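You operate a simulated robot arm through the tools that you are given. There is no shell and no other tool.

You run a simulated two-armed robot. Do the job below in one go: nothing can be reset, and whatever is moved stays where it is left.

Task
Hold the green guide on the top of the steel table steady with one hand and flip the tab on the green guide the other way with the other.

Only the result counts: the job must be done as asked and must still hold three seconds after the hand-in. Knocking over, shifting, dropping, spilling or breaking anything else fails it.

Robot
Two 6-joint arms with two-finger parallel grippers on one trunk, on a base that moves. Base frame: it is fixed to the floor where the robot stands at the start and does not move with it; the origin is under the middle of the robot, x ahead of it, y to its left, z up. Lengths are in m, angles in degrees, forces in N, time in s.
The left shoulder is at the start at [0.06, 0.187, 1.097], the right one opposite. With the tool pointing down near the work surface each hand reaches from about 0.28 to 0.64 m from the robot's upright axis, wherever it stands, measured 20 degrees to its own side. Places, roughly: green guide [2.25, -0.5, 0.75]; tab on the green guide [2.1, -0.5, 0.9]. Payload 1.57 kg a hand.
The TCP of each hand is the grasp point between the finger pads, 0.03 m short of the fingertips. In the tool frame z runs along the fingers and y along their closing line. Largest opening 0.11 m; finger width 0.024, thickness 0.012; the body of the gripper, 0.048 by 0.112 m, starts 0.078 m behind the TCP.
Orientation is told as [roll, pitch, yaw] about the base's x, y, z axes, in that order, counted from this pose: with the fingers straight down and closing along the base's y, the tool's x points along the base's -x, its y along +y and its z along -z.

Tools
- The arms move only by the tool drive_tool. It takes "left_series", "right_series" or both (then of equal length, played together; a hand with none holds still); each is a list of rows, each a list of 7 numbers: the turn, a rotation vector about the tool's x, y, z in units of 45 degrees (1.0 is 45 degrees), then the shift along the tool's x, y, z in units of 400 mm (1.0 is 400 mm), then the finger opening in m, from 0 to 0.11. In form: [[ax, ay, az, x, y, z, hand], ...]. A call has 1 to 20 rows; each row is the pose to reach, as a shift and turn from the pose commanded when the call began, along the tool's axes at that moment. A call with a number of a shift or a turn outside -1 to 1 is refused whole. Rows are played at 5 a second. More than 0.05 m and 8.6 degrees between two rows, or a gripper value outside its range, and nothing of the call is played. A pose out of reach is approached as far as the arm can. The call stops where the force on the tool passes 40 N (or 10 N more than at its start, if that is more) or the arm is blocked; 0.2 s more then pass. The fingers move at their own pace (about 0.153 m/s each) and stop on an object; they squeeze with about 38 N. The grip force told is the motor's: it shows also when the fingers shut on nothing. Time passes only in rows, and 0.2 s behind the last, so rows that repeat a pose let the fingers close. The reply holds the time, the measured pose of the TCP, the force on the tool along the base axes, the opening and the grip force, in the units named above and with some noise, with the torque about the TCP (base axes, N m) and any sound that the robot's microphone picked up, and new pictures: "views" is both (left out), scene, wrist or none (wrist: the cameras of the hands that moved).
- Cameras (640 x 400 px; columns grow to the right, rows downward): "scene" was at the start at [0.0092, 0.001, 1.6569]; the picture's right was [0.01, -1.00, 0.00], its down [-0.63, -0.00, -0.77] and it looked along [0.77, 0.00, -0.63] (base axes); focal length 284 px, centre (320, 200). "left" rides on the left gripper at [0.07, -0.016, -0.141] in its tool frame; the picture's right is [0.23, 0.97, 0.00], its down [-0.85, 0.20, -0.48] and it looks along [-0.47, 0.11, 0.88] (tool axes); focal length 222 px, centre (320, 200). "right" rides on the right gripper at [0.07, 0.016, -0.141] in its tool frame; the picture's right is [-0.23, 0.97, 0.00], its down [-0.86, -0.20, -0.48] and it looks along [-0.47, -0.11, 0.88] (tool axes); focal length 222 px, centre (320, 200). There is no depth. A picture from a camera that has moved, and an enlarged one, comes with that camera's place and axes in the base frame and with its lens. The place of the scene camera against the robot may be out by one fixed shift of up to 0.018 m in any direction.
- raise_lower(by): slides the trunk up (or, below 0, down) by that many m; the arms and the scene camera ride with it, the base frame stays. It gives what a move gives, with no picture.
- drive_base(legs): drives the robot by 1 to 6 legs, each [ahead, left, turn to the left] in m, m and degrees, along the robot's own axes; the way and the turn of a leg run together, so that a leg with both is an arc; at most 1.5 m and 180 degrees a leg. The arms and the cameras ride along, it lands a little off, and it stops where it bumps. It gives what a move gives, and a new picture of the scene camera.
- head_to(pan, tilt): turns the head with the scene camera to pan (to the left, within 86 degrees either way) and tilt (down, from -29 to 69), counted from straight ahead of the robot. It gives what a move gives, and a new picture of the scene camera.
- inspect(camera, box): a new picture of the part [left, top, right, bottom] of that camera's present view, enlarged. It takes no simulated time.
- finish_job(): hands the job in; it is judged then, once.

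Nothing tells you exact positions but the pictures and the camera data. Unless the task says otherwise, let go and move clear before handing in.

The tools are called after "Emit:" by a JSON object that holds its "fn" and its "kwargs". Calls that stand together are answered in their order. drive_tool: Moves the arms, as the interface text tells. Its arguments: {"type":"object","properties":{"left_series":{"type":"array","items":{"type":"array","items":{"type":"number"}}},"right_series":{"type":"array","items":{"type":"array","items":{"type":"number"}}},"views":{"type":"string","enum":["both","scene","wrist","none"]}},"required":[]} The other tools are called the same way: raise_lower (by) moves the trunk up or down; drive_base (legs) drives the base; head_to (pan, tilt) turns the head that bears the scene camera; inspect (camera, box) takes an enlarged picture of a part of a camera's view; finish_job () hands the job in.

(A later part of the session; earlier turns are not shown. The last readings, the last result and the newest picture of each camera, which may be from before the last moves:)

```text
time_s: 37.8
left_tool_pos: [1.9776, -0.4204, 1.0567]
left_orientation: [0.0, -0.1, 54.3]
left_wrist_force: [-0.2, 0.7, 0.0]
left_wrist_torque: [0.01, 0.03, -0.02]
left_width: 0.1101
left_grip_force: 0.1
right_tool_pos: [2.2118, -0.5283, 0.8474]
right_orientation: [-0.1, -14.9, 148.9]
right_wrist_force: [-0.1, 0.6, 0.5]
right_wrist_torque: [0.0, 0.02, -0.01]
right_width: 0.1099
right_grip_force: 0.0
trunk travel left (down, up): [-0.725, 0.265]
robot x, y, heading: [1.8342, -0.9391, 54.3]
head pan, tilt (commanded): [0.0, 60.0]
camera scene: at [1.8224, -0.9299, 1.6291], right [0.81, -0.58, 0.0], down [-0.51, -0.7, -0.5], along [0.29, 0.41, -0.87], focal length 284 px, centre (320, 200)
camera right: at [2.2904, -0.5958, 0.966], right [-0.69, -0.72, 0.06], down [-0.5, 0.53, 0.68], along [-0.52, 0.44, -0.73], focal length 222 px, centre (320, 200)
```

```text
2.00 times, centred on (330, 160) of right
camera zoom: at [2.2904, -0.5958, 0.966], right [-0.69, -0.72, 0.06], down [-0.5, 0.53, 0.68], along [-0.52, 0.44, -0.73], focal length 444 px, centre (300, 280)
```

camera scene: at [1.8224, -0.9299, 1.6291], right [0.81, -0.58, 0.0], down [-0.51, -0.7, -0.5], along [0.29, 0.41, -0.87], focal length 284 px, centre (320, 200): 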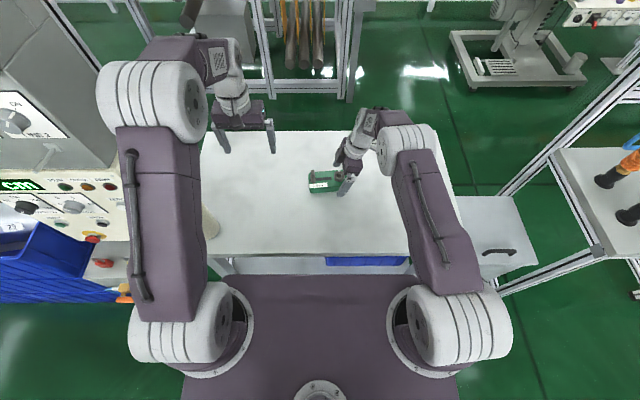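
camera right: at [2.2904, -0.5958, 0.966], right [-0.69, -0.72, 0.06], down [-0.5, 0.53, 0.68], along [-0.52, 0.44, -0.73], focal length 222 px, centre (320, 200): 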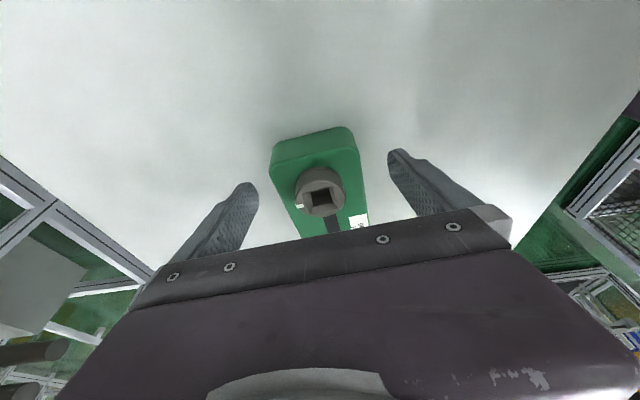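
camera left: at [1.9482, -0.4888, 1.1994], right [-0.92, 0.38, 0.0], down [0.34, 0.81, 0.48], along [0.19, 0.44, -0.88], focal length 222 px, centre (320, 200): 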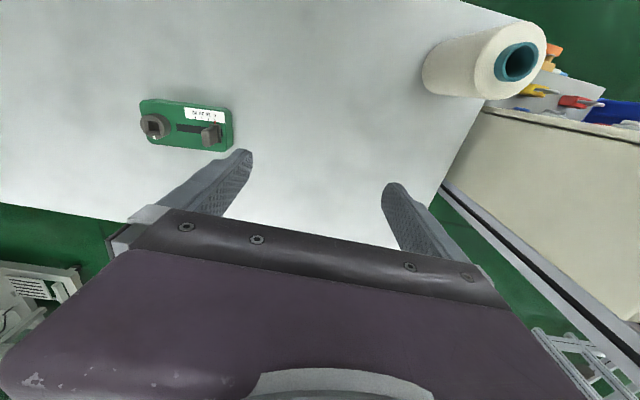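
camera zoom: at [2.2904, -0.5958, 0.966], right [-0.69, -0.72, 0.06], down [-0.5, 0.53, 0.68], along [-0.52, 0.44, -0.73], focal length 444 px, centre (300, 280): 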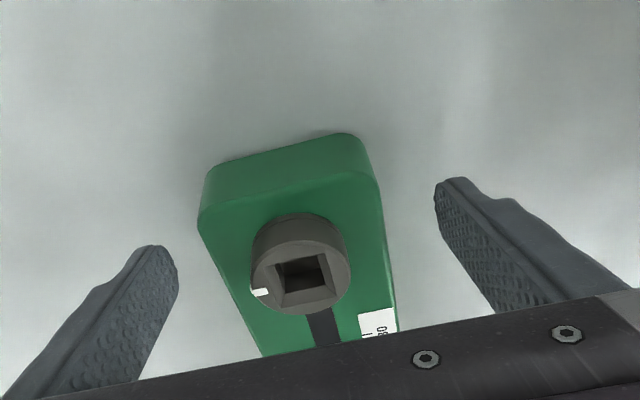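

The fingers straddle the block at the knob end, and the table measures z≈0.80. I lower 5 mm more and close partly to check the centring before squeezing.

Emit:
{"fn": "drive_tool", "kwargs": {"right_series": [[0, 0, 0, 0.0032, 0, 0.012, 0.11], [0, 0, 0, 0.0032, 0, 0.012, 0.08], [0, 0, 0, 0.0032, 0, 0.012, 0.08]], "views": "wrist"}}

Emit:
{"fn": "inspect", "kwargs": {"camera": "right", "box": [220, 90, 420, 240]}}

Emit:
{"fn": "inspect", "kwargs": {"camera": "scene", "box": [302, 150, 382, 210]}}

```text
time_s: 38.6
left_tool_pos: [1.9776, -0.4193, 1.0568]
left_orientation: [-0.1, 0.0, 54.3]
left_wrist_force: [0.2, -1.1, -0.7]
left_wrist_torque: [0.0, 0.01, 0.0]
left_width: 0.1099
left_grip_force: 0.1
right_tool_pos: [2.21, -0.5291, 0.8427]
right_orientation: [0.0, -15.0, 148.9]
right_wrist_force: [0.6, -0.3, 0.0]
right_wrist_torque: [-0.02, 0.01, 0.0]
right_width: 0.0797
right_grip_force: 0.1
trunk travel left (down, up): [-0.725, 0.265]
robot x, y, heading: [1.8343, -0.9368, 54.2]
head pan, tilt (commanded): [0.0, 60.0]
camera right: at [2.2907, -0.5959, 0.9612], right [-0.69, -0.72, 0.06], down [-0.5, 0.53, 0.68], along [-0.52, 0.44, -0.73], focal length 222 px, centre (320, 200)
```

right: 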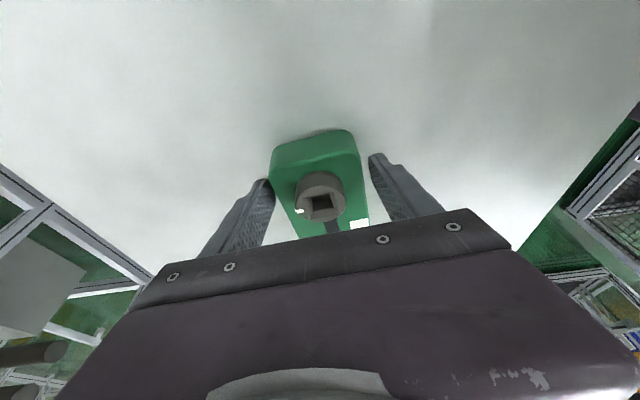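

```text
2.67 times, centred on (320, 165) of right
camera zoom: at [2.2907, -0.5959, 0.9612], right [-0.69, -0.72, 0.06], down [-0.5, 0.53, 0.68], along [-0.52, 0.44, -0.73], focal length 592 px, centre (320, 293)
```

zoom: 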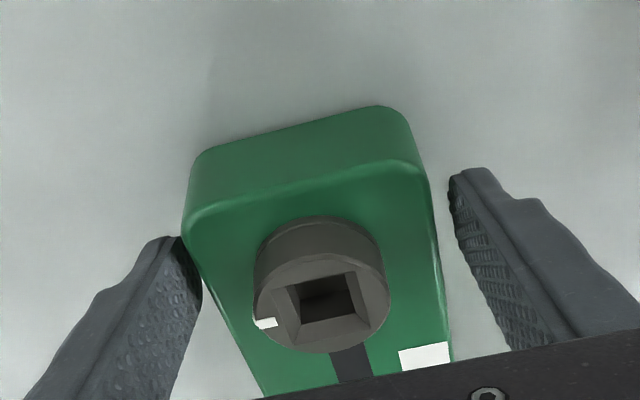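

```text
6.67 times, centred on (342, 180) of scene
camera zoom: at [1.8224, -0.9298, 1.6291], right [0.81, -0.58, 0.0], down [-0.51, -0.7, -0.5], along [0.29, 0.41, -0.87], focal length 1893 px, centre (173, 333)
```

zoom: 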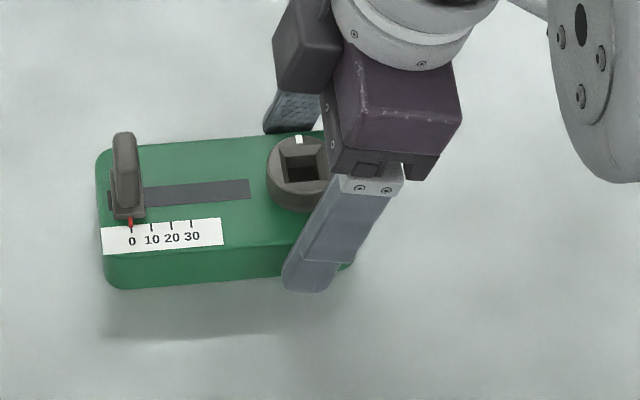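

The fingers sit evenly on both sides of the block within about a millimetre. I close the right hand to hold the guide.

Emit:
{"fn": "drive_tool", "kwargs": {"right_series": [[0, 0, 0, 0, 0, 0, 0.07], [0, 0, 0, 0, 0, 0, 0.055], [0, 0, 0, 0, 0, 0, 0.03], [0, 0, 0, 0, 0, 0, 0.03]], "views": "both"}}

Emit:
{"fn": "inspect", "kwargs": {"camera": "scene", "box": [302, 150, 382, 210]}}

```text
time_s: 39.6
left_tool_pos: [1.9765, -0.4199, 1.0582]
left_orientation: [-0.1, 0.1, 54.3]
left_wrist_force: [0.9, 0.0, 0.1]
left_wrist_torque: [0.0, -0.02, 0.0]
left_width: 0.1099
left_grip_force: 0.0
right_tool_pos: [2.2101, -0.5283, 0.8414]
right_orientation: [0.0, -14.9, 148.9]
right_wrist_force: [0.4, -0.2, 0.1]
right_wrist_torque: [-0.03, -0.11, 0.13]
right_width: 0.0678
right_grip_force: 37.3
trunk travel left (down, up): [-0.725, 0.265]
robot x, y, heading: [1.8398, -0.9318, 54.0]
head pan, tilt (commanded): [0.0, 60.0]
camera scene: at [1.8224, -0.9298, 1.6291], right [0.81, -0.58, 0.0], down [-0.51, -0.7, -0.5], along [0.29, 0.41, -0.87], focal length 284 px, centre (320, 200)
camera right: at [2.2907, -0.5959, 0.9613], right [-0.69, -0.72, 0.06], down [-0.5, 0.53, 0.68], along [-0.52, 0.44, -0.73], focal length 222 px, centre (320, 200)
```

scene: 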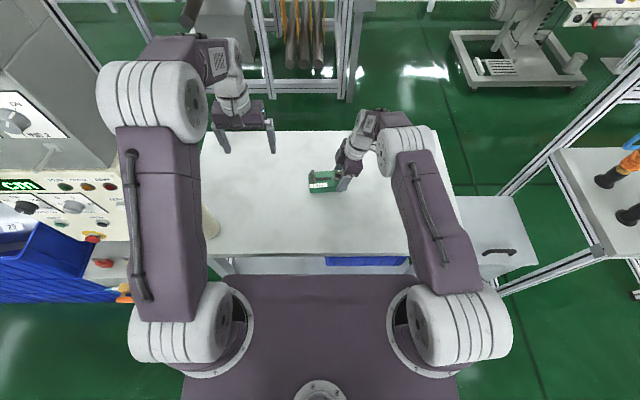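
right: 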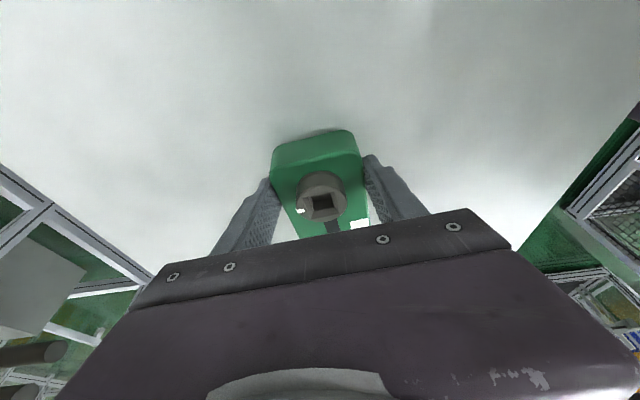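

```text
6.67 times, centred on (342, 180) of scene
camera zoom: at [1.8224, -0.9298, 1.6291], right [0.81, -0.58, 0.0], down [-0.51, -0.7, -0.5], along [0.29, 0.41, -0.87], focal length 1893 px, centre (173, 333)
```

zoom: 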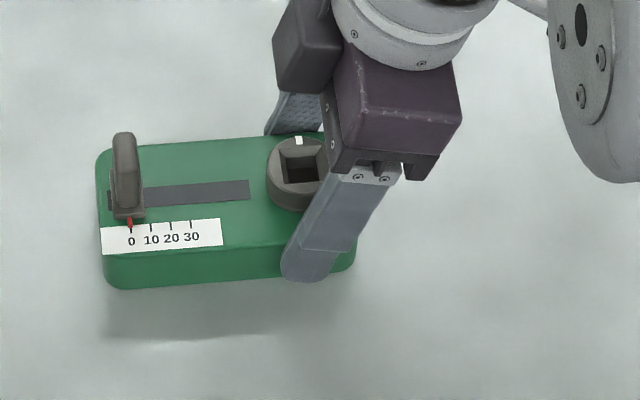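

The right hand now holds the guide (0.068 m opening, 37 N) and the block has not moved. Before bringing in the left hand, I look at the grippers' bulk to plan clearance.

Emit:
{"fn": "inspect", "kwargs": {"camera": "scene", "box": [310, 95, 410, 205]}}

Emit:
{"fn": "inspect", "kwargs": {"camera": "scene", "box": [190, 40, 290, 160]}}

Emit:
{"fn": "inspect", "kwargs": {"camera": "left", "box": [0, 0, 400, 250]}}

```text
3.64 times, centred on (360, 150) of scene
camera zoom: at [1.8224, -0.9298, 1.6291], right [0.81, -0.58, 0.0], down [-0.51, -0.7, -0.5], along [0.29, 0.41, -0.87], focal length 1032 px, centre (174, 382)
```

zoom: 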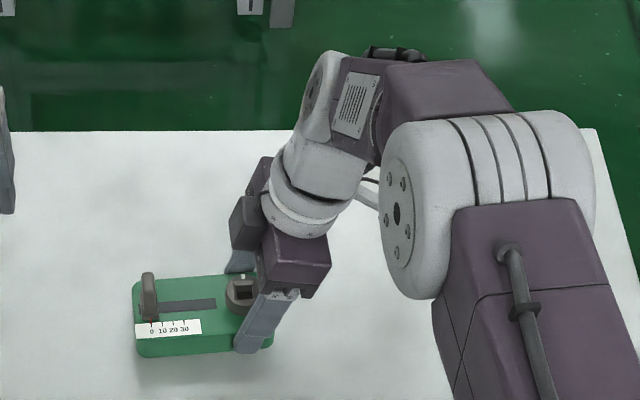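

```text
3.33 times, centred on (240, 100) of scene
camera zoom: at [1.8224, -0.9298, 1.6291], right [0.81, -0.58, 0.0], down [-0.51, -0.7, -0.5], along [0.29, 0.41, -0.87], focal length 946 px, centre (587, 533)
```

zoom: 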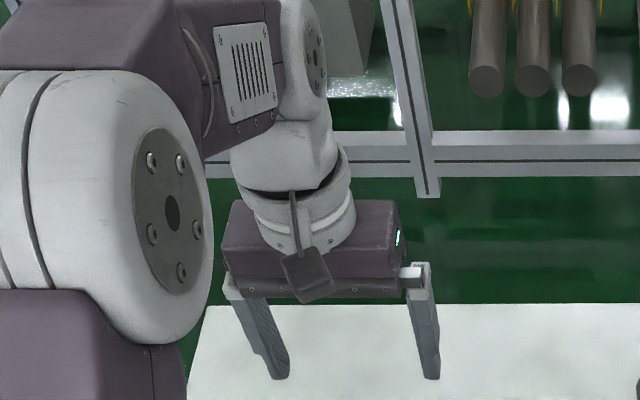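

```text
1.60 times, centred on (200, 125) of left
camera zoom: at [1.9493, -0.4871, 1.1986], right [-0.92, 0.38, 0.0], down [0.34, 0.81, 0.48], along [0.18, 0.44, -0.88], focal length 355 px, centre (512, 320)
```

zoom: 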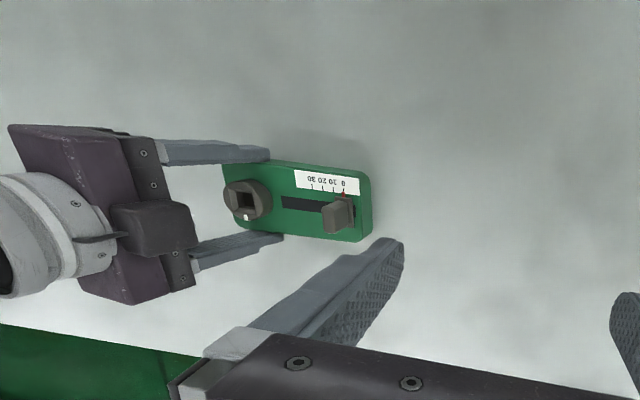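

The wrist box on the right hand sticks out toward the tab side but stays above z≈0.93, so I'll bring the left hand in leaning left, with closed fingers, to push the tab from its left side. First I turn the left hand and shut its fingers while still high.

Emit:
{"fn": "drive_tool", "kwargs": {"left_series": [[0, 0, 0.158, -0.014, -0.023, 0.015, 0.08], [0, 0, 0.316, -0.027, -0.047, 0.031, 0.05], [0, 0, 0.474, -0.041, -0.07, 0.046, 0.02], [0, 0, 0.632, -0.055, -0.094, 0.062, 0.0], [0, 0, 0.79, -0.068, -0.117, 0.077, 0.0], [0, 0, 0.948, -0.082, -0.141, 0.093, 0.0]], "views": "both"}}

```text
time_s: 41.0
left_tool_pos: [2.0429, -0.4274, 1.0201]
left_orientation: [-0.1, -0.1, 11.5]
left_wrist_force: [-0.3, -0.5, 0.0]
left_wrist_torque: [-0.01, 0.0, 0.01]
left_width: 0.0
left_grip_force: 21.3
right_tool_pos: [2.2124, -0.529, 0.8427]
right_orientation: [0.0, -15.0, 148.8]
right_wrist_force: [-0.1, -0.2, 0.9]
right_wrist_torque: [-0.06, 0.1, 0.1]
right_width: 0.0679
right_grip_force: 37.6
trunk travel left (down, up): [-0.725, 0.265]
robot x, y, heading: [1.8351, -0.9345, 54.2]
head pan, tilt (commanded): [0.0, 60.0]
camera scene: at [1.8225, -0.9299, 1.6291], right [0.81, -0.58, 0.0], down [-0.51, -0.7, -0.5], along [0.29, 0.41, -0.87], focal length 284 px, centre (320, 200)
camera left: at [1.9767, -0.4576, 1.161], right [-0.42, 0.91, 0.0], down [0.8, 0.37, 0.48], along [0.44, 0.2, -0.88], focal length 222 px, centre (320, 200)
```

scene: 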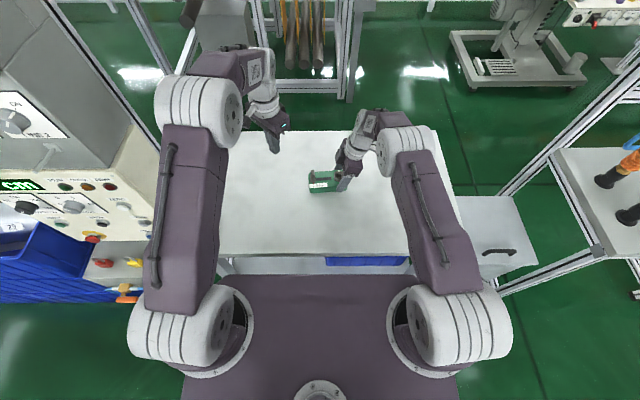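
left: 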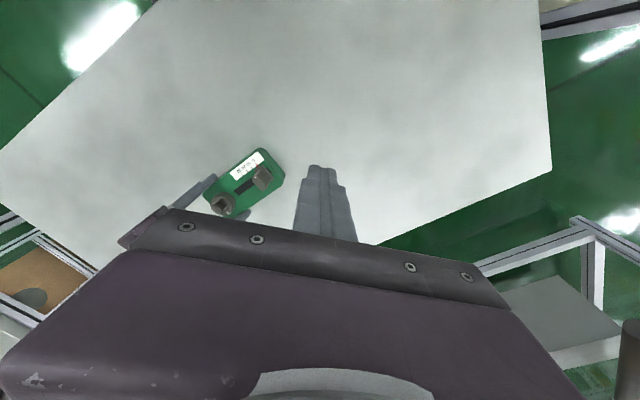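

The left hand has closed its fingers and turned halfway, and the right hand still holds firmly. I finish the turn.

Emit:
{"fn": "drive_tool", "kwargs": {"left_series": [[0, 0, 0.158, 0, 0, 0, 0.0], [0, 0, 0.316, 0, 0, 0, 0.0], [0, 0, 0.474, 0, 0, 0, 0.0], [0, 0, 0.632, 0, 0, 0, 0.0], [0, 0, 0.79, 0, 0, 0, 0.0], [0, 0, 0.944, 0, 0, 0, 0.0]], "views": "both"}}

```text
time_s: 42.4
left_tool_pos: [2.0434, -0.4276, 1.0199]
left_orientation: [0.0, -0.1, -30.9]
left_wrist_force: [0.5, 0.3, 0.7]
left_wrist_torque: [0.01, 0.0, 0.04]
left_width: 0.0
left_grip_force: 20.5
right_tool_pos: [2.2114, -0.5288, 0.8413]
right_orientation: [-0.1, -15.0, 148.9]
right_wrist_force: [0.1, 0.0, 0.5]
right_wrist_torque: [-0.1, 0.1, 0.12]
right_width: 0.0677
right_grip_force: 38.0
trunk travel left (down, up): [-0.725, 0.265]
robot x, y, heading: [1.8354, -0.9356, 54.3]
head pan, tilt (commanded): [0.0, 60.0]
camera scene: at [1.8225, -0.9299, 1.6291], right [0.81, -0.58, 0.0], down [-0.51, -0.7, -0.5], along [0.29, 0.41, -0.87], focal length 284 px, centre (320, 200)
camera left: at [1.9737, -0.4056, 1.1614], right [0.31, 0.95, 0.0], down [0.84, -0.27, 0.48], along [0.46, -0.15, -0.88], focal length 222 px, centre (320, 200)
```

scene: 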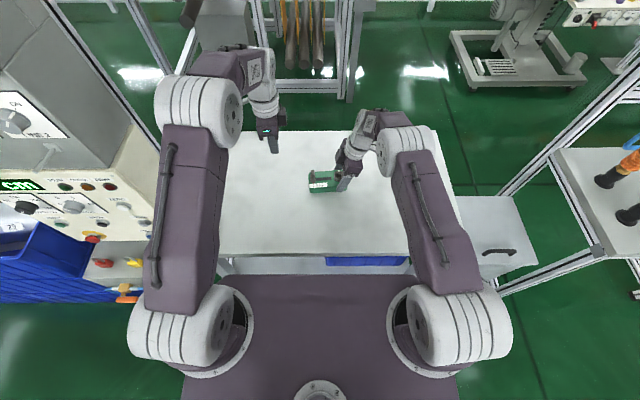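
left: 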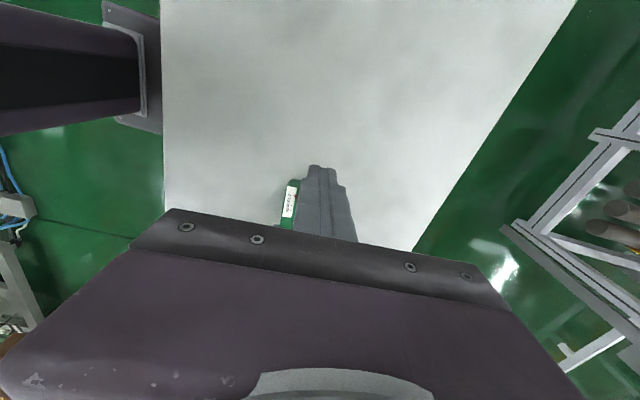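

The left hand is lined up with the block's axis, well left of the tab. I now lean it 30° to the left so its body stays away from the right hand.

Emit:
{"fn": "drive_tool", "kwargs": {"left_series": [[0, -0.133, 0, 0, 0, 0, 0.0], [0, -0.267, 0, 0, 0, 0, 0.0], [0, -0.4, 0, 0, 0, 0, 0.0], [0, -0.533, 0, 0, 0, 0, 0.0], [0, -0.667, 0, 0, 0, 0, 0.0], [0, -0.667, 0, 0, 0, 0, 0.0]], "views": "both"}}

Emit:
{"fn": "inspect", "kwargs": {"camera": "scene", "box": [230, 70, 390, 210]}}

Emit:
{"fn": "inspect", "kwargs": {"camera": "left", "box": [220, 100, 420, 240]}}

```text
time_s: 43.8
left_tool_pos: [2.0414, -0.4274, 1.0196]
left_orientation: [0.1, -30.1, -30.8]
left_wrist_force: [0.4, -0.5, -0.3]
left_wrist_torque: [-0.01, -0.03, -0.01]
left_width: 0.0
left_grip_force: 21.6
right_tool_pos: [2.211, -0.5283, 0.8417]
right_orientation: [-0.1, -14.9, 149.0]
right_wrist_force: [-0.4, -1.2, 0.3]
right_wrist_torque: [-0.13, 0.04, 0.05]
right_width: 0.0675
right_grip_force: 38.0
trunk travel left (down, up): [-0.725, 0.265]
robot x, y, heading: [1.8326, -0.937, 54.2]
head pan, tilt (commanded): [0.0, 60.0]
camera scene: at [1.8224, -0.9298, 1.6291], right [0.81, -0.58, 0.0], down [-0.51, -0.7, -0.5], along [0.29, 0.41, -0.87], focal length 284 px, centre (320, 200)
camera left: at [1.9207, -0.3742, 1.1073], right [0.33, 0.94, -0.11], down [0.53, -0.09, 0.84], along [0.78, -0.34, -0.53], focal length 222 px, centre (320, 200)
```

scene: 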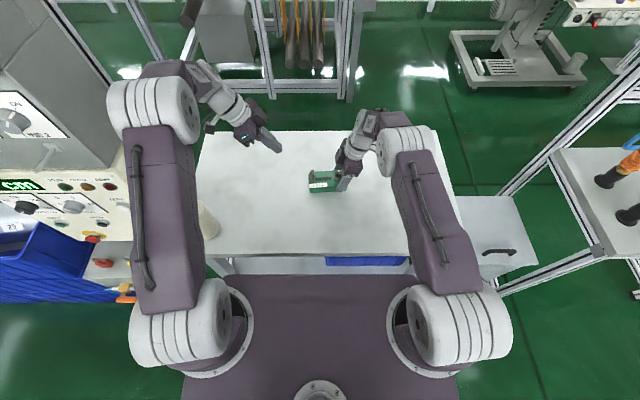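
left: 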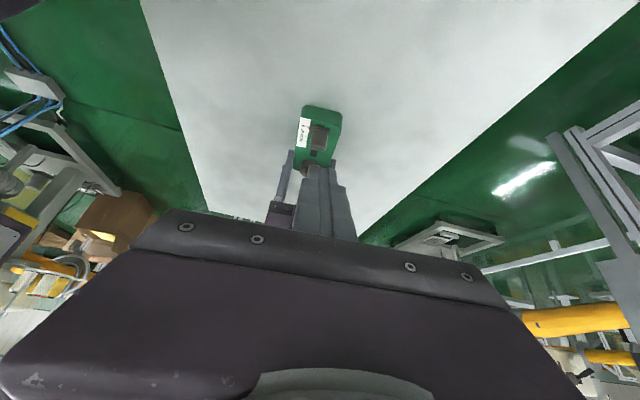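

```text
2.86 times, centred on (310, 140) of scene
camera zoom: at [1.8224, -0.9298, 1.6291], right [0.81, -0.58, 0.0], down [-0.51, -0.7, -0.5], along [0.29, 0.41, -0.87], focal length 811 px, centre (349, 371)
```

zoom: 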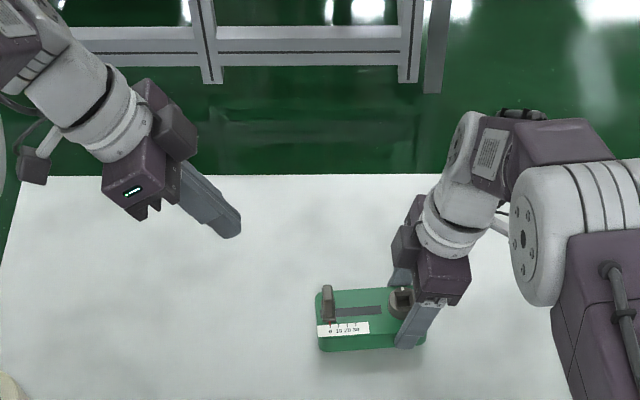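

```text
2.86 times, centred on (320, 170) of left
camera zoom: at [1.9207, -0.3742, 1.1073], right [0.33, 0.94, -0.11], down [0.53, -0.09, 0.84], along [0.78, -0.34, -0.53], focal length 635 px, centre (320, 286)
```

zoom: 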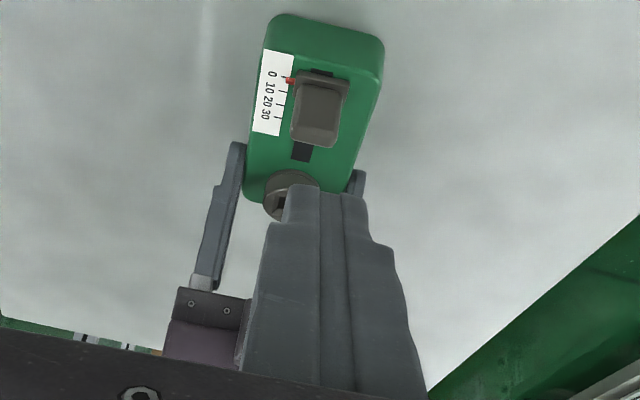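

Both hands are posed; the left fingertips are in line with the tab. I lower the left hand to tab height while still left of the block.

Emit:
{"fn": "drive_tool", "kwargs": {"left_series": [[0, 0, 0, 0.039, 0.001, 0.087, 0.0], [0, 0, 0, 0.0785, 0.002, 0.1735, 0.0], [0, 0, 0, 0.118, 0.003, 0.26, 0.0], [0, 0, 0, 0.14, 0.003, 0.31, 0.0], [0, 0, 0, 0.157, 0.0035, 0.347, 0.0], [0, 0, 0, 0.157, 0.0035, 0.347, 0.0]], "views": "both"}}

Emit:
{"fn": "inspect", "kwargs": {"camera": "scene", "box": [270, 120, 390, 210]}}

Emit:
{"fn": "inspect", "kwargs": {"camera": "left", "box": [220, 100, 420, 240]}}

```text
time_s: 45.2
left_tool_pos: [2.0578, -0.4357, 0.8694]
left_orientation: [-0.1, -30.1, -30.8]
left_wrist_force: [-0.7, -0.3, -0.8]
left_wrist_torque: [0.02, 0.02, 0.03]
left_width: 0.0001
left_grip_force: 20.9
right_tool_pos: [2.2105, -0.5286, 0.8422]
right_orientation: [0.0, -15.0, 148.9]
right_wrist_force: [0.5, -0.3, 0.4]
right_wrist_torque: [-0.08, 0.12, 0.11]
right_width: 0.0674
right_grip_force: 38.0
trunk travel left (down, up): [-0.725, 0.265]
robot x, y, heading: [1.8361, -0.9358, 54.3]
head pan, tilt (commanded): [0.0, 60.0]
camera scene: at [1.8224, -0.9298, 1.6291], right [0.81, -0.58, 0.0], down [-0.51, -0.7, -0.5], along [0.29, 0.41, -0.87], focal length 284 px, centre (320, 200)
camera left: at [1.9358, -0.3815, 0.9568], right [0.33, 0.94, -0.11], down [0.53, -0.09, 0.84], along [0.78, -0.34, -0.53], focal length 222 px, centre (320, 200)
```

scene: 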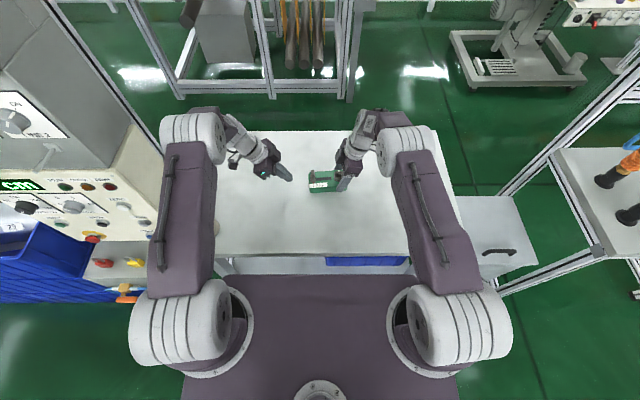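
left: 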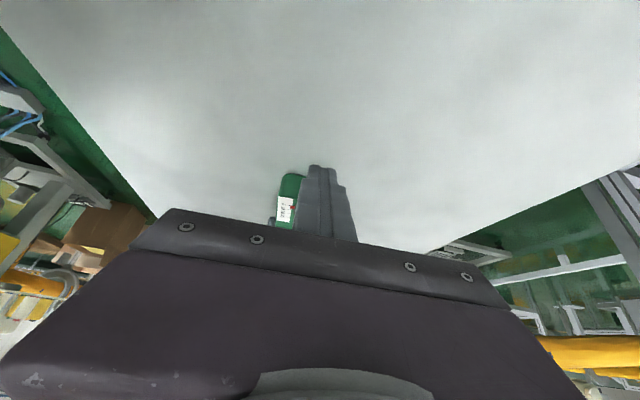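

```text
4.44 times, centred on (330, 165) of scene
camera zoom: at [1.8224, -0.9298, 1.6291], right [0.81, -0.58, 0.0], down [-0.51, -0.7, -0.5], along [0.29, 0.41, -0.87], focal length 1262 px, centre (276, 356)
```

zoom: 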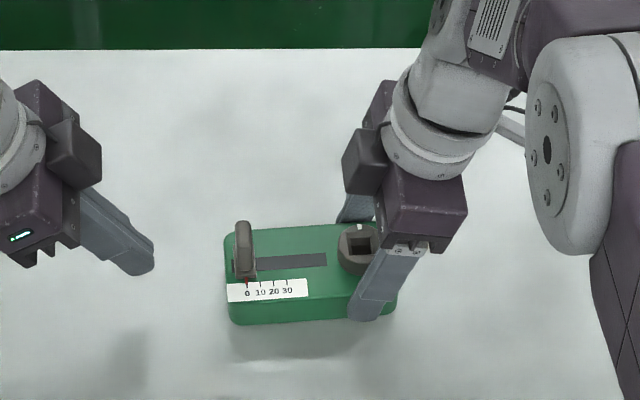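

```text
2.86 times, centred on (320, 170) of left
camera zoom: at [1.9358, -0.3815, 0.9568], right [0.33, 0.94, -0.11], down [0.53, -0.09, 0.84], along [0.78, -0.34, -0.53], focal length 635 px, centre (320, 286)
```

zoom: 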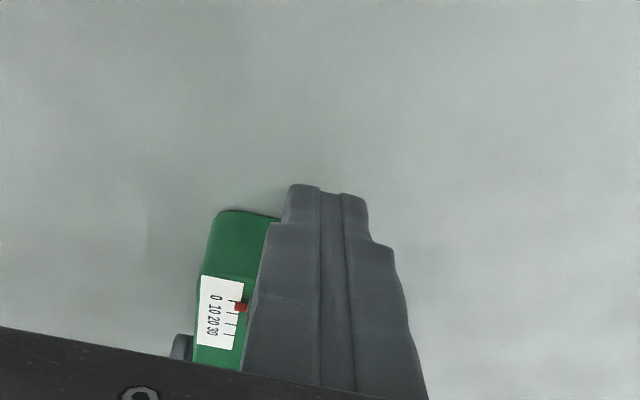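

The left fingertips are about 5 cm left of the tab, level with its lower half and centred on the slot line. I move right until just short of the tab.

Emit:
{"fn": "drive_tool", "kwargs": {"left_series": [[0, 0, 0, -0.0325, 0, 0.0188, 0.0], [0, 0, 0, -0.065, 0, 0.0375, 0.0], [0, 0, 0, -0.0974, 0, 0.0563, 0.0], [0, 0, 0, -0.0974, 0, 0.0563, 0.0]], "views": "none"}}

Emit:
{"fn": "inspect", "kwargs": {"camera": "scene", "box": [270, 120, 390, 210]}}

Emit:
{"fn": "inspect", "kwargs": {"camera": "left", "box": [220, 100, 420, 240]}}

```text
time_s: 46.2
left_tool_pos: [2.0957, -0.4576, 0.8691]
left_orientation: [0.1, -30.1, -30.9]
left_wrist_force: [0.3, 0.5, -0.3]
left_wrist_torque: [-0.03, 0.01, 0.01]
left_width: 0.0
left_grip_force: 21.6
right_tool_pos: [2.2119, -0.5283, 0.8409]
right_orientation: [-0.1, -15.0, 148.9]
right_wrist_force: [-0.5, -0.8, -0.2]
right_wrist_torque: [-0.09, 0.06, 0.1]
right_width: 0.0676
right_grip_force: 38.3
trunk travel left (down, up): [-0.725, 0.265]
robot x, y, heading: [1.8366, -0.9381, 54.5]
head pan, tilt (commanded): [0.0, 60.0]
```

```text
4.44 times, centred on (330, 165) of scene
camera zoom: at [1.8224, -0.9298, 1.6291], right [0.81, -0.58, 0.0], down [-0.51, -0.7, -0.5], along [0.29, 0.41, -0.87], focal length 1262 px, centre (276, 356)
```

zoom: 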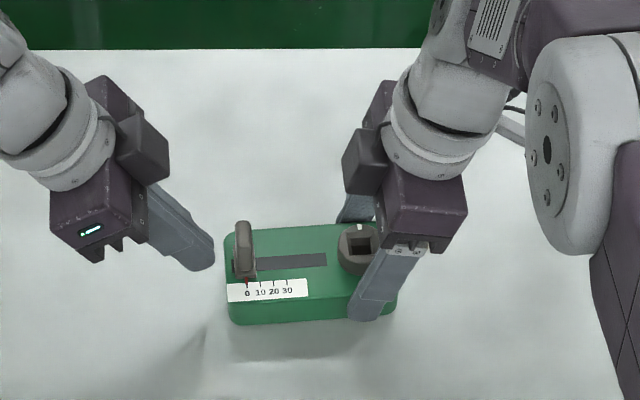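

```text
2.86 times, centred on (320, 170) of left
camera zoom: at [1.9744, -0.404, 0.9565], right [0.33, 0.94, -0.11], down [0.53, -0.09, 0.84], along [0.78, -0.34, -0.53], focal length 635 px, centre (320, 286)
```

zoom: 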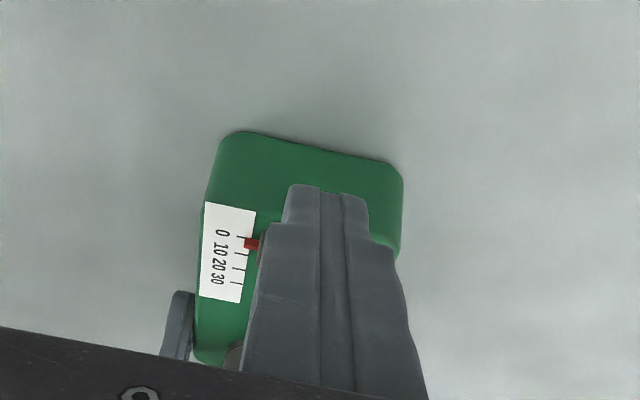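

The fingertips are about a centimetre short of the tab and nothing has been disturbed. I now push right in 5 mm steps while the right hand holds the block.

Emit:
{"fn": "drive_tool", "kwargs": {"left_series": [[0, 0, 0, -0.0108, 0, 0.00625, 0.0], [0, 0, 0, -0.0217, 0, 0.0125, 0.0], [0, 0, 0, -0.0325, 0, 0.01875, 0.0], [0, 0, 0, -0.0433, 0, 0.025, 0.0], [0, 0, 0, -0.0541, 0, 0.03125, 0.0]], "views": "none"}}

Emit:
{"fn": "inspect", "kwargs": {"camera": "scene", "box": [300, 140, 380, 200]}}

Emit:
{"fn": "inspect", "kwargs": {"camera": "left", "box": [220, 100, 420, 240]}}

```text
time_s: 47.4
left_tool_pos: [2.1178, -0.4697, 0.8685]
left_orientation: [0.0, -30.1, -30.8]
left_wrist_force: [-3.6, 1.9, -1.8]
left_wrist_torque: [0.06, 0.1, -0.02]
left_width: 0.0
left_grip_force: 21.5
right_tool_pos: [2.2121, -0.5287, 0.841]
right_orientation: [-0.1, -15.0, 148.9]
right_wrist_force: [4.9, -2.7, 1.0]
right_wrist_torque: [-0.2, -0.02, -0.01]
right_width: 0.0674
right_grip_force: 38.2
trunk travel left (down, up): [-0.725, 0.265]
robot x, y, heading: [1.836, -0.9401, 54.5]
head pan, tilt (commanded): [0.0, 60.0]
```

```text
6.67 times, centred on (340, 170) of scene
camera zoom: at [1.8231, -0.93, 1.6291], right [0.81, -0.58, 0.0], down [-0.51, -0.7, -0.5], along [0.29, 0.41, -0.87], focal length 1893 px, centre (187, 400)
```

zoom: 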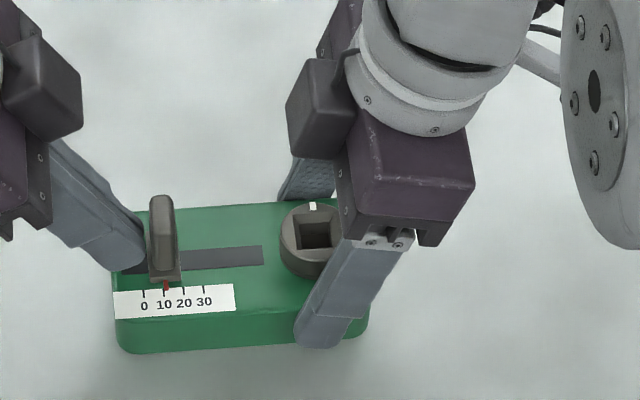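

```text
2.86 times, centred on (320, 170) of left
camera zoom: at [1.9958, -0.4168, 0.9563], right [0.33, 0.94, -0.11], down [0.53, -0.09, 0.84], along [0.78, -0.34, -0.53], focal length 635 px, centre (320, 286)
```

zoom: 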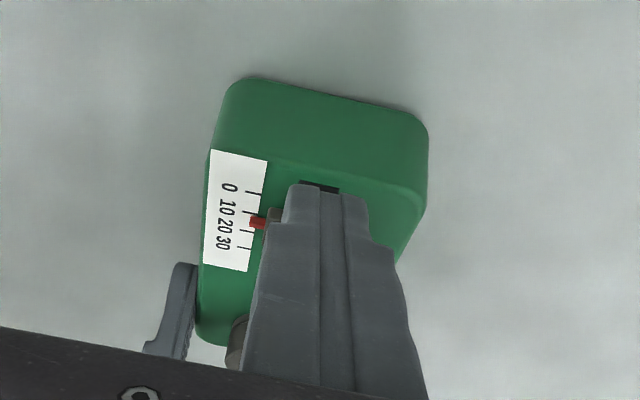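

The tab slides along the slot (pointer now near 11) with only about 5 N, and the block stays put. I keep pushing toward the other end.

Emit:
{"fn": "drive_tool", "kwargs": {"left_series": [[0, 0, 0, -0.0108, 0, 0.00625, 0.0], [0, 0, 0, -0.0217, 0, 0.0125, 0.0], [0, 0, 0, -0.0325, 0, 0.01875, 0.0], [0, 0, 0, -0.0433, 0, 0.025, 0.0]], "views": "none"}}

Emit:
{"fn": "inspect", "kwargs": {"camera": "scene", "box": [300, 140, 380, 200]}}

Emit:
{"fn": "inspect", "kwargs": {"camera": "left", "box": [220, 100, 420, 240]}}

```text
time_s: 48.4
left_tool_pos: [2.1334, -0.4799, 0.8684]
left_orientation: [0.0, -30.2, -30.7]
left_wrist_force: [-7.8, 9.0, -1.4]
left_wrist_torque: [0.17, 0.24, 0.1]
left_width: 0.0
left_grip_force: 20.9
right_tool_pos: [2.2121, -0.5288, 0.8426]
right_orientation: [-0.1, -15.0, 148.8]
right_wrist_force: [10.1, -7.6, 3.9]
right_wrist_torque: [0.0, -0.18, 0.27]
right_width: 0.0676
right_grip_force: 38.1
trunk travel left (down, up): [-0.725, 0.265]
robot x, y, heading: [1.8341, -0.9353, 54.1]
head pan, tilt (commanded): [0.0, 60.0]
```

```text
6.67 times, centred on (340, 170) of scene
camera zoom: at [1.8226, -0.9298, 1.6292], right [0.81, -0.58, 0.0], down [-0.51, -0.7, -0.5], along [0.29, 0.41, -0.87], focal length 1893 px, centre (187, 400)
```

zoom: 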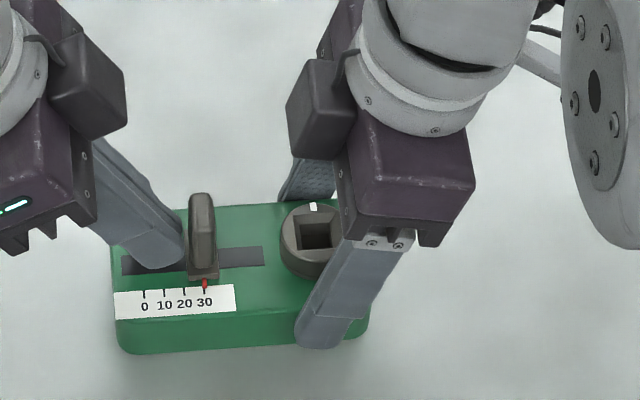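

```text
2.86 times, centred on (320, 170) of left
camera zoom: at [2.0118, -0.4271, 0.9564], right [0.33, 0.94, -0.11], down [0.53, -0.09, 0.84], along [0.78, -0.34, -0.53], focal length 635 px, centre (320, 286)
```

zoom: 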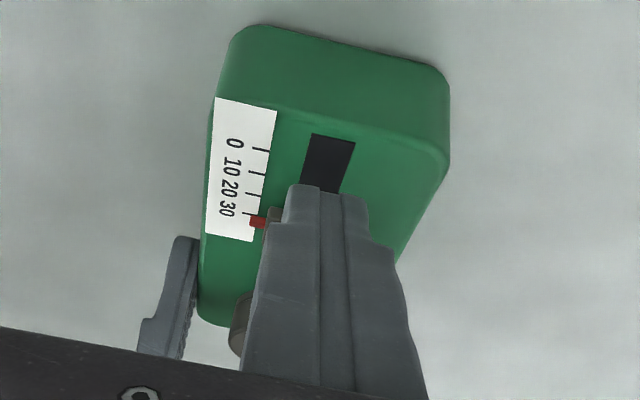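

The pointer is now at 30 and the push force is rising to about 12 N, which suggests the end stop. I press a few millimetres more to confirm it is at its end.

Emit:
{"fn": "drive_tool", "kwargs": {"left_series": [[0, 0, 0, -0.0043, 0, 0.0025, 0.0], [0, 0, 0, -0.0087, 0, 0.005, 0.0]], "views": "none"}}

Emit:
{"fn": "inspect", "kwargs": {"camera": "scene", "box": [300, 140, 380, 200]}}

```text
time_s: 49.0
left_tool_pos: [2.1342, -0.4807, 0.8696]
left_orientation: [0.2, -30.1, -30.9]
left_wrist_force: [-27.4, 19.5, 2.6]
left_wrist_torque: [0.33, 0.49, 0.07]
left_width: 0.0
left_grip_force: 21.1
right_tool_pos: [2.2112, -0.5296, 0.8421]
right_orientation: [0.0, -14.8, 148.8]
right_wrist_force: [25.0, -17.7, 3.0]
right_wrist_torque: [-0.19, 0.17, 0.13]
right_width: 0.0676
right_grip_force: 38.1
trunk travel left (down, up): [-0.725, 0.265]
robot x, y, heading: [1.834, -0.9361, 54.0]
head pan, tilt (commanded): [0.0, 60.0]
```

```text
6.67 times, centred on (340, 170) of scene
camera zoom: at [1.8213, -0.93, 1.6292], right [0.81, -0.58, 0.0], down [-0.5, -0.7, -0.5], along [0.29, 0.41, -0.87], focal length 1893 px, centre (187, 400)
```

zoom: 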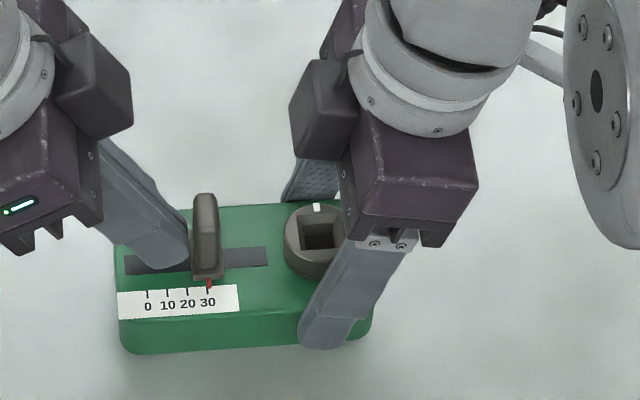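

At 33 N the tab no longer moves, so it is at its stop at 30. I back the left hand off to the left and check that the tab stays.

Emit:
{"fn": "drive_tool", "kwargs": {"left_series": [[0, 0, 0, 0.0108, 0, -0.00625, 0.0], [0, 0, 0, 0.0217, 0, -0.0125, 0.0], [0, 0, 0, 0.0541, 0, -0.03125, 0.0], [0, 0, 0, 0.0974, 0, -0.0563, 0.0], [0, 0, 0, 0.1407, 0, -0.0813, 0.0], [0, 0, 0, 0.1407, 0, -0.0813, 0.0]], "views": "none"}}

Emit:
{"fn": "inspect", "kwargs": {"camera": "scene", "box": [290, 135, 370, 205]}}

Emit:
{"fn": "inspect", "kwargs": {"camera": "left", "box": [220, 100, 420, 240]}}

```text
time_s: 50.4
left_tool_pos: [2.0822, -0.45, 0.8696]
left_orientation: [0.0, -30.1, -31.0]
left_wrist_force: [0.8, 0.1, 0.3]
left_wrist_torque: [0.0, 0.0, 0.03]
left_width: 0.0
left_grip_force: 21.3
right_tool_pos: [2.211, -0.5285, 0.8431]
right_orientation: [0.0, -15.0, 149.0]
right_wrist_force: [-1.2, -0.7, -0.3]
right_wrist_torque: [-0.23, -0.1, -0.07]
right_width: 0.0673
right_grip_force: 38.3
trunk travel left (down, up): [-0.725, 0.265]
robot x, y, heading: [1.8332, -0.9349, 54.1]
head pan, tilt (commanded): [0.0, 60.0]
```

```text
5.71 times, centred on (330, 170) of scene
camera zoom: at [1.8224, -0.9298, 1.6291], right [0.81, -0.58, 0.0], down [-0.51, -0.7, -0.5], along [0.29, 0.41, -0.87], focal length 1622 px, centre (263, 371)
```

zoom: 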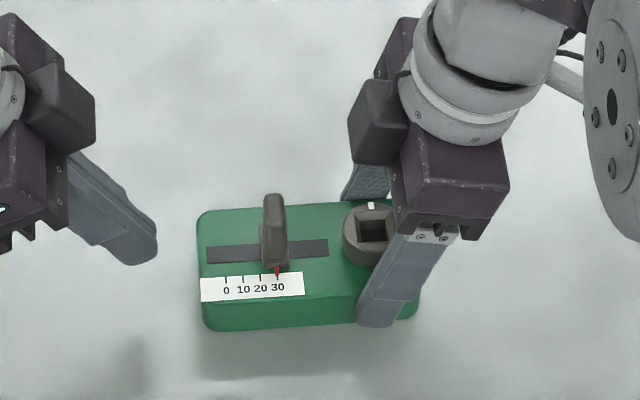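

```text
2.86 times, centred on (320, 170) of left
camera zoom: at [1.9604, -0.3965, 0.9575], right [0.33, 0.94, -0.11], down [0.53, -0.09, 0.84], along [0.78, -0.34, -0.53], focal length 635 px, centre (320, 286)
```

zoom: 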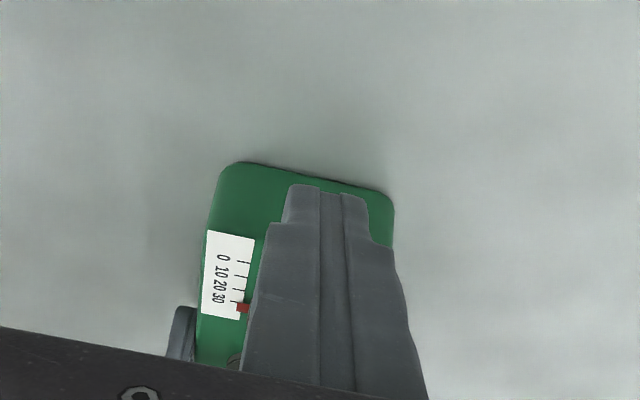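

The tab stays at 30 with the left hand off it. I lift the left hand clear, then open the right hand.

Emit:
{"fn": "drive_tool", "kwargs": {"left_series": [[0, 0, 0, -0.0375, 0, -0.065, 0.0], [0, 0, 0, -0.075, 0, -0.13, 0.0], [0, 0, 0, -0.1125, 0, -0.195, 0.0], [0, 0, 0, -0.15, 0, -0.26, 0.0]], "views": "none"}}

Emit:
{"fn": "drive_tool", "kwargs": {"right_series": [[0, 0, 0, 0, 0, 0, 0.075], [0, 0, 0, 0, 0, 0, 0.09], [0, 0, 0, 0, 0, 0, 0.11], [0, 0, 0, 0, 0, 0, 0.11]], "views": "wrist"}}

Emit:
{"fn": "inspect", "kwargs": {"camera": "scene", "box": [290, 135, 370, 205]}}

```text
time_s: 51.4
left_tool_pos: [2.0823, -0.4483, 0.991]
left_orientation: [0.0, -30.1, -31.0]
left_wrist_force: [0.4, -0.5, -0.3]
left_wrist_torque: [-0.02, 0.05, -0.02]
left_width: 0.0
left_grip_force: 20.7
right_tool_pos: [2.2111, -0.5287, 0.8429]
right_orientation: [0.1, -15.0, 148.9]
right_wrist_force: [0.0, 1.0, 0.1]
right_wrist_torque: [-0.25, -0.1, 0.02]
right_width: 0.0677
right_grip_force: 37.8
trunk travel left (down, up): [-0.725, 0.265]
robot x, y, heading: [1.834, -0.9359, 54.3]
head pan, tilt (commanded): [0.0, 60.0]
```

```text
time_s: 52.4
left_tool_pos: [2.0811, -0.4486, 0.9896]
left_orientation: [0.0, -30.1, -30.9]
left_wrist_force: [-1.0, 0.8, 0.4]
left_wrist_torque: [-0.02, -0.01, 0.0]
left_width: 0.0002
left_grip_force: 20.5
right_tool_pos: [2.2097, -0.5283, 0.8429]
right_orientation: [-0.1, -15.0, 148.8]
right_wrist_force: [0.2, 0.5, -0.1]
right_wrist_torque: [-0.02, -0.01, -0.04]
right_width: 0.1101
right_grip_force: 0.1
trunk travel left (down, up): [-0.725, 0.265]
robot x, y, heading: [1.8365, -0.9365, 54.1]
head pan, tilt (commanded): [0.0, 60.0]
camera right: at [2.2907, -0.5959, 0.9613], right [-0.69, -0.72, 0.06], down [-0.5, 0.53, 0.68], along [-0.52, 0.44, -0.73], focal length 222 px, centre (320, 200)
```

right: 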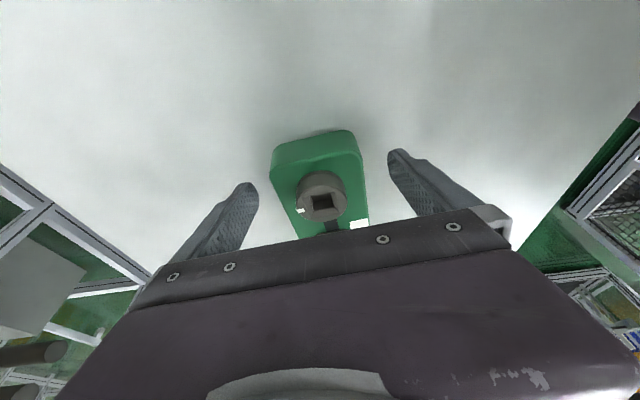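

```text
5.71 times, centred on (330, 170) of scene
camera zoom: at [1.8224, -0.9299, 1.6291], right [0.81, -0.58, 0.0], down [-0.51, -0.7, -0.5], along [0.29, 0.41, -0.87], focal length 1622 px, centre (263, 371)
```

zoom: 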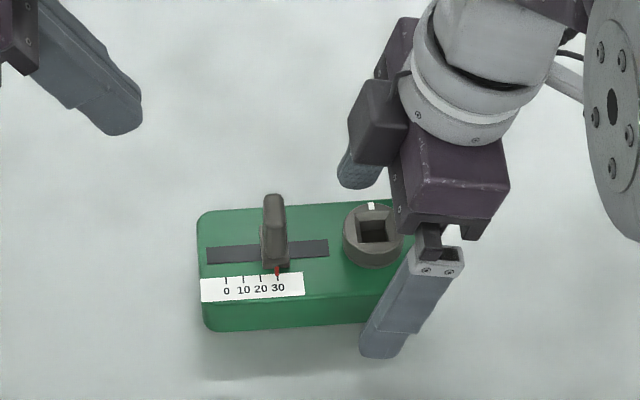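

The right hand is open and clear of the block on both sides, the tab stays at 30, and the block is in place. I lift the right hand straight up and away.

Emit:
{"fn": "drive_tool", "kwargs": {"right_series": [[0, 0, 0, -0.0194, 0, -0.0725, 0.11], [0, 0, 0, -0.0388, 0, -0.145, 0.11], [0, 0, 0, -0.0583, 0, -0.2174, 0.11], [0, 0, 0, -0.0777, 0, -0.29, 0.11], [0, 0, 0, -0.0777, 0, -0.29, 0.11]], "views": "both"}}

Emit:
{"fn": "inspect", "kwargs": {"camera": "scene", "box": [290, 135, 370, 205]}}

Emit:
{"fn": "inspect", "kwargs": {"camera": "right", "box": [240, 60, 420, 240]}}

```text
time_s: 53.6
left_tool_pos: [2.0819, -0.4477, 0.9895]
left_orientation: [0.0, -30.2, -30.9]
left_wrist_force: [0.7, -0.5, -0.3]
left_wrist_torque: [0.01, 0.01, -0.02]
left_width: 0.0
left_grip_force: 21.0
right_tool_pos: [2.2116, -0.5288, 0.9626]
right_orientation: [0.0, -15.1, 148.8]
right_wrist_force: [0.1, 0.2, -0.1]
right_wrist_torque: [-0.05, -0.01, 0.0]
right_width: 0.11
right_grip_force: 0.0
trunk travel left (down, up): [-0.725, 0.265]
robot x, y, heading: [1.8328, -0.9363, 54.4]
head pan, tilt (commanded): [0.0, 60.0]
camera scene: at [1.8228, -0.9295, 1.6291], right [0.81, -0.58, 0.0], down [-0.51, -0.7, -0.5], along [0.29, 0.41, -0.87], focal length 284 px, centre (320, 200)
camera right: at [2.292, -0.5948, 1.0823], right [-0.69, -0.72, 0.06], down [-0.5, 0.53, 0.68], along [-0.52, 0.44, -0.73], focal length 222 px, centre (320, 200)
```

scene: 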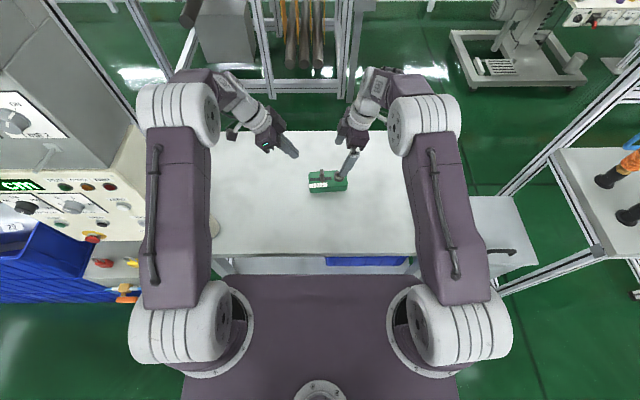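
right: 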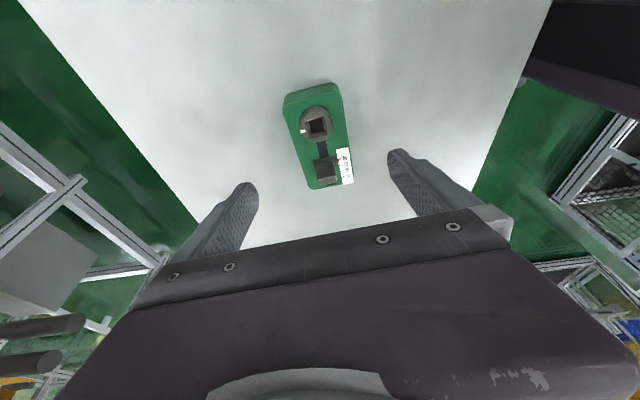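

```text
5.71 times, centred on (330, 170) of scene
camera zoom: at [1.8228, -0.9295, 1.6291], right [0.81, -0.58, 0.0], down [-0.51, -0.7, -0.5], along [0.29, 0.41, -0.87], focal length 1622 px, centre (263, 371)
```

zoom: 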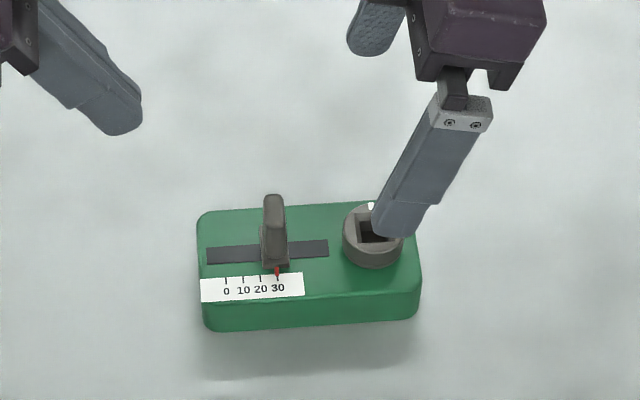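

```text
2.22 times, centred on (330, 150) of right
camera zoom: at [2.292, -0.5948, 1.0823], right [-0.69, -0.72, 0.06], down [-0.5, 0.53, 0.68], along [-0.52, 0.44, -0.73], focal length 494 px, centre (298, 311)
```

zoom: 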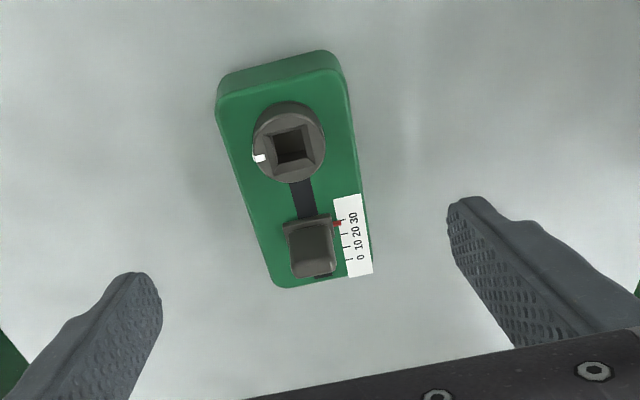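

The tab sits at 30, the guide stands free and undisturbed. I raise both hands a little more and check the spool before handing in.

Emit:
{"fn": "drive_tool", "kwargs": {"left_series": [[0, 0, 0, -0.0375, 0, -0.065, 0.0], [0, 0, 0, -0.075, 0, -0.13, 0.0], [0, 0, 0, -0.075, 0, -0.13, 0.0]], "right_series": [[0, 0, 0, -0.0194, 0, -0.0725, 0.11], [0, 0, 0, -0.0388, 0, -0.145, 0.11], [0, 0, 0, -0.0388, 0, -0.145, 0.11]], "views": "none"}}

Emit:
{"fn": "inspect", "kwargs": {"camera": "scene", "box": [150, 120, 390, 270]}}

Emit:
{"fn": "inspect", "kwargs": {"camera": "scene", "box": [290, 135, 370, 205]}}

```text
time_s: 54.4
left_tool_pos: [2.0837, -0.4477, 1.0481]
left_orientation: [0.0, -30.0, -31.0]
left_wrist_force: [-0.1, 0.3, -0.6]
left_wrist_torque: [0.0, 0.02, 0.01]
left_width: 0.0
left_grip_force: 21.5
right_tool_pos: [2.2115, -0.5285, 1.0228]
right_orientation: [0.0, -15.0, 148.8]
right_wrist_force: [0.8, 1.0, 0.0]
right_wrist_torque: [0.01, 0.02, -0.01]
right_width: 0.1099
right_grip_force: 0.0
trunk travel left (down, up): [-0.725, 0.265]
robot x, y, heading: [1.8341, -0.9363, 54.3]
head pan, tilt (commanded): [0.0, 60.0]
```

```text
2.67 times, centred on (270, 195) of scene
camera zoom: at [1.823, -0.9288, 1.6291], right [0.81, -0.58, 0.0], down [-0.51, -0.7, -0.5], along [0.29, 0.41, -0.87], focal length 757 px, centre (453, 213)
```

zoom: 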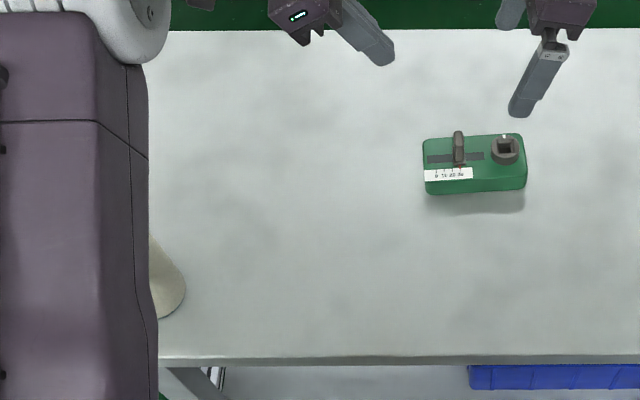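

```text
5.71 times, centred on (330, 170) of scene
camera zoom: at [1.823, -0.9288, 1.6291], right [0.81, -0.58, 0.0], down [-0.51, -0.7, -0.5], along [0.29, 0.41, -0.87], focal length 1622 px, centre (263, 371)
```

zoom: 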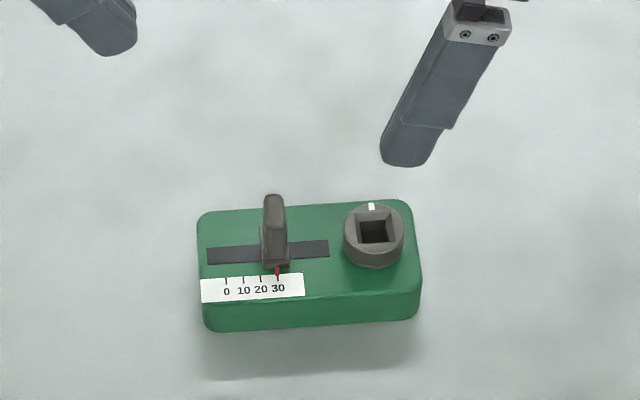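

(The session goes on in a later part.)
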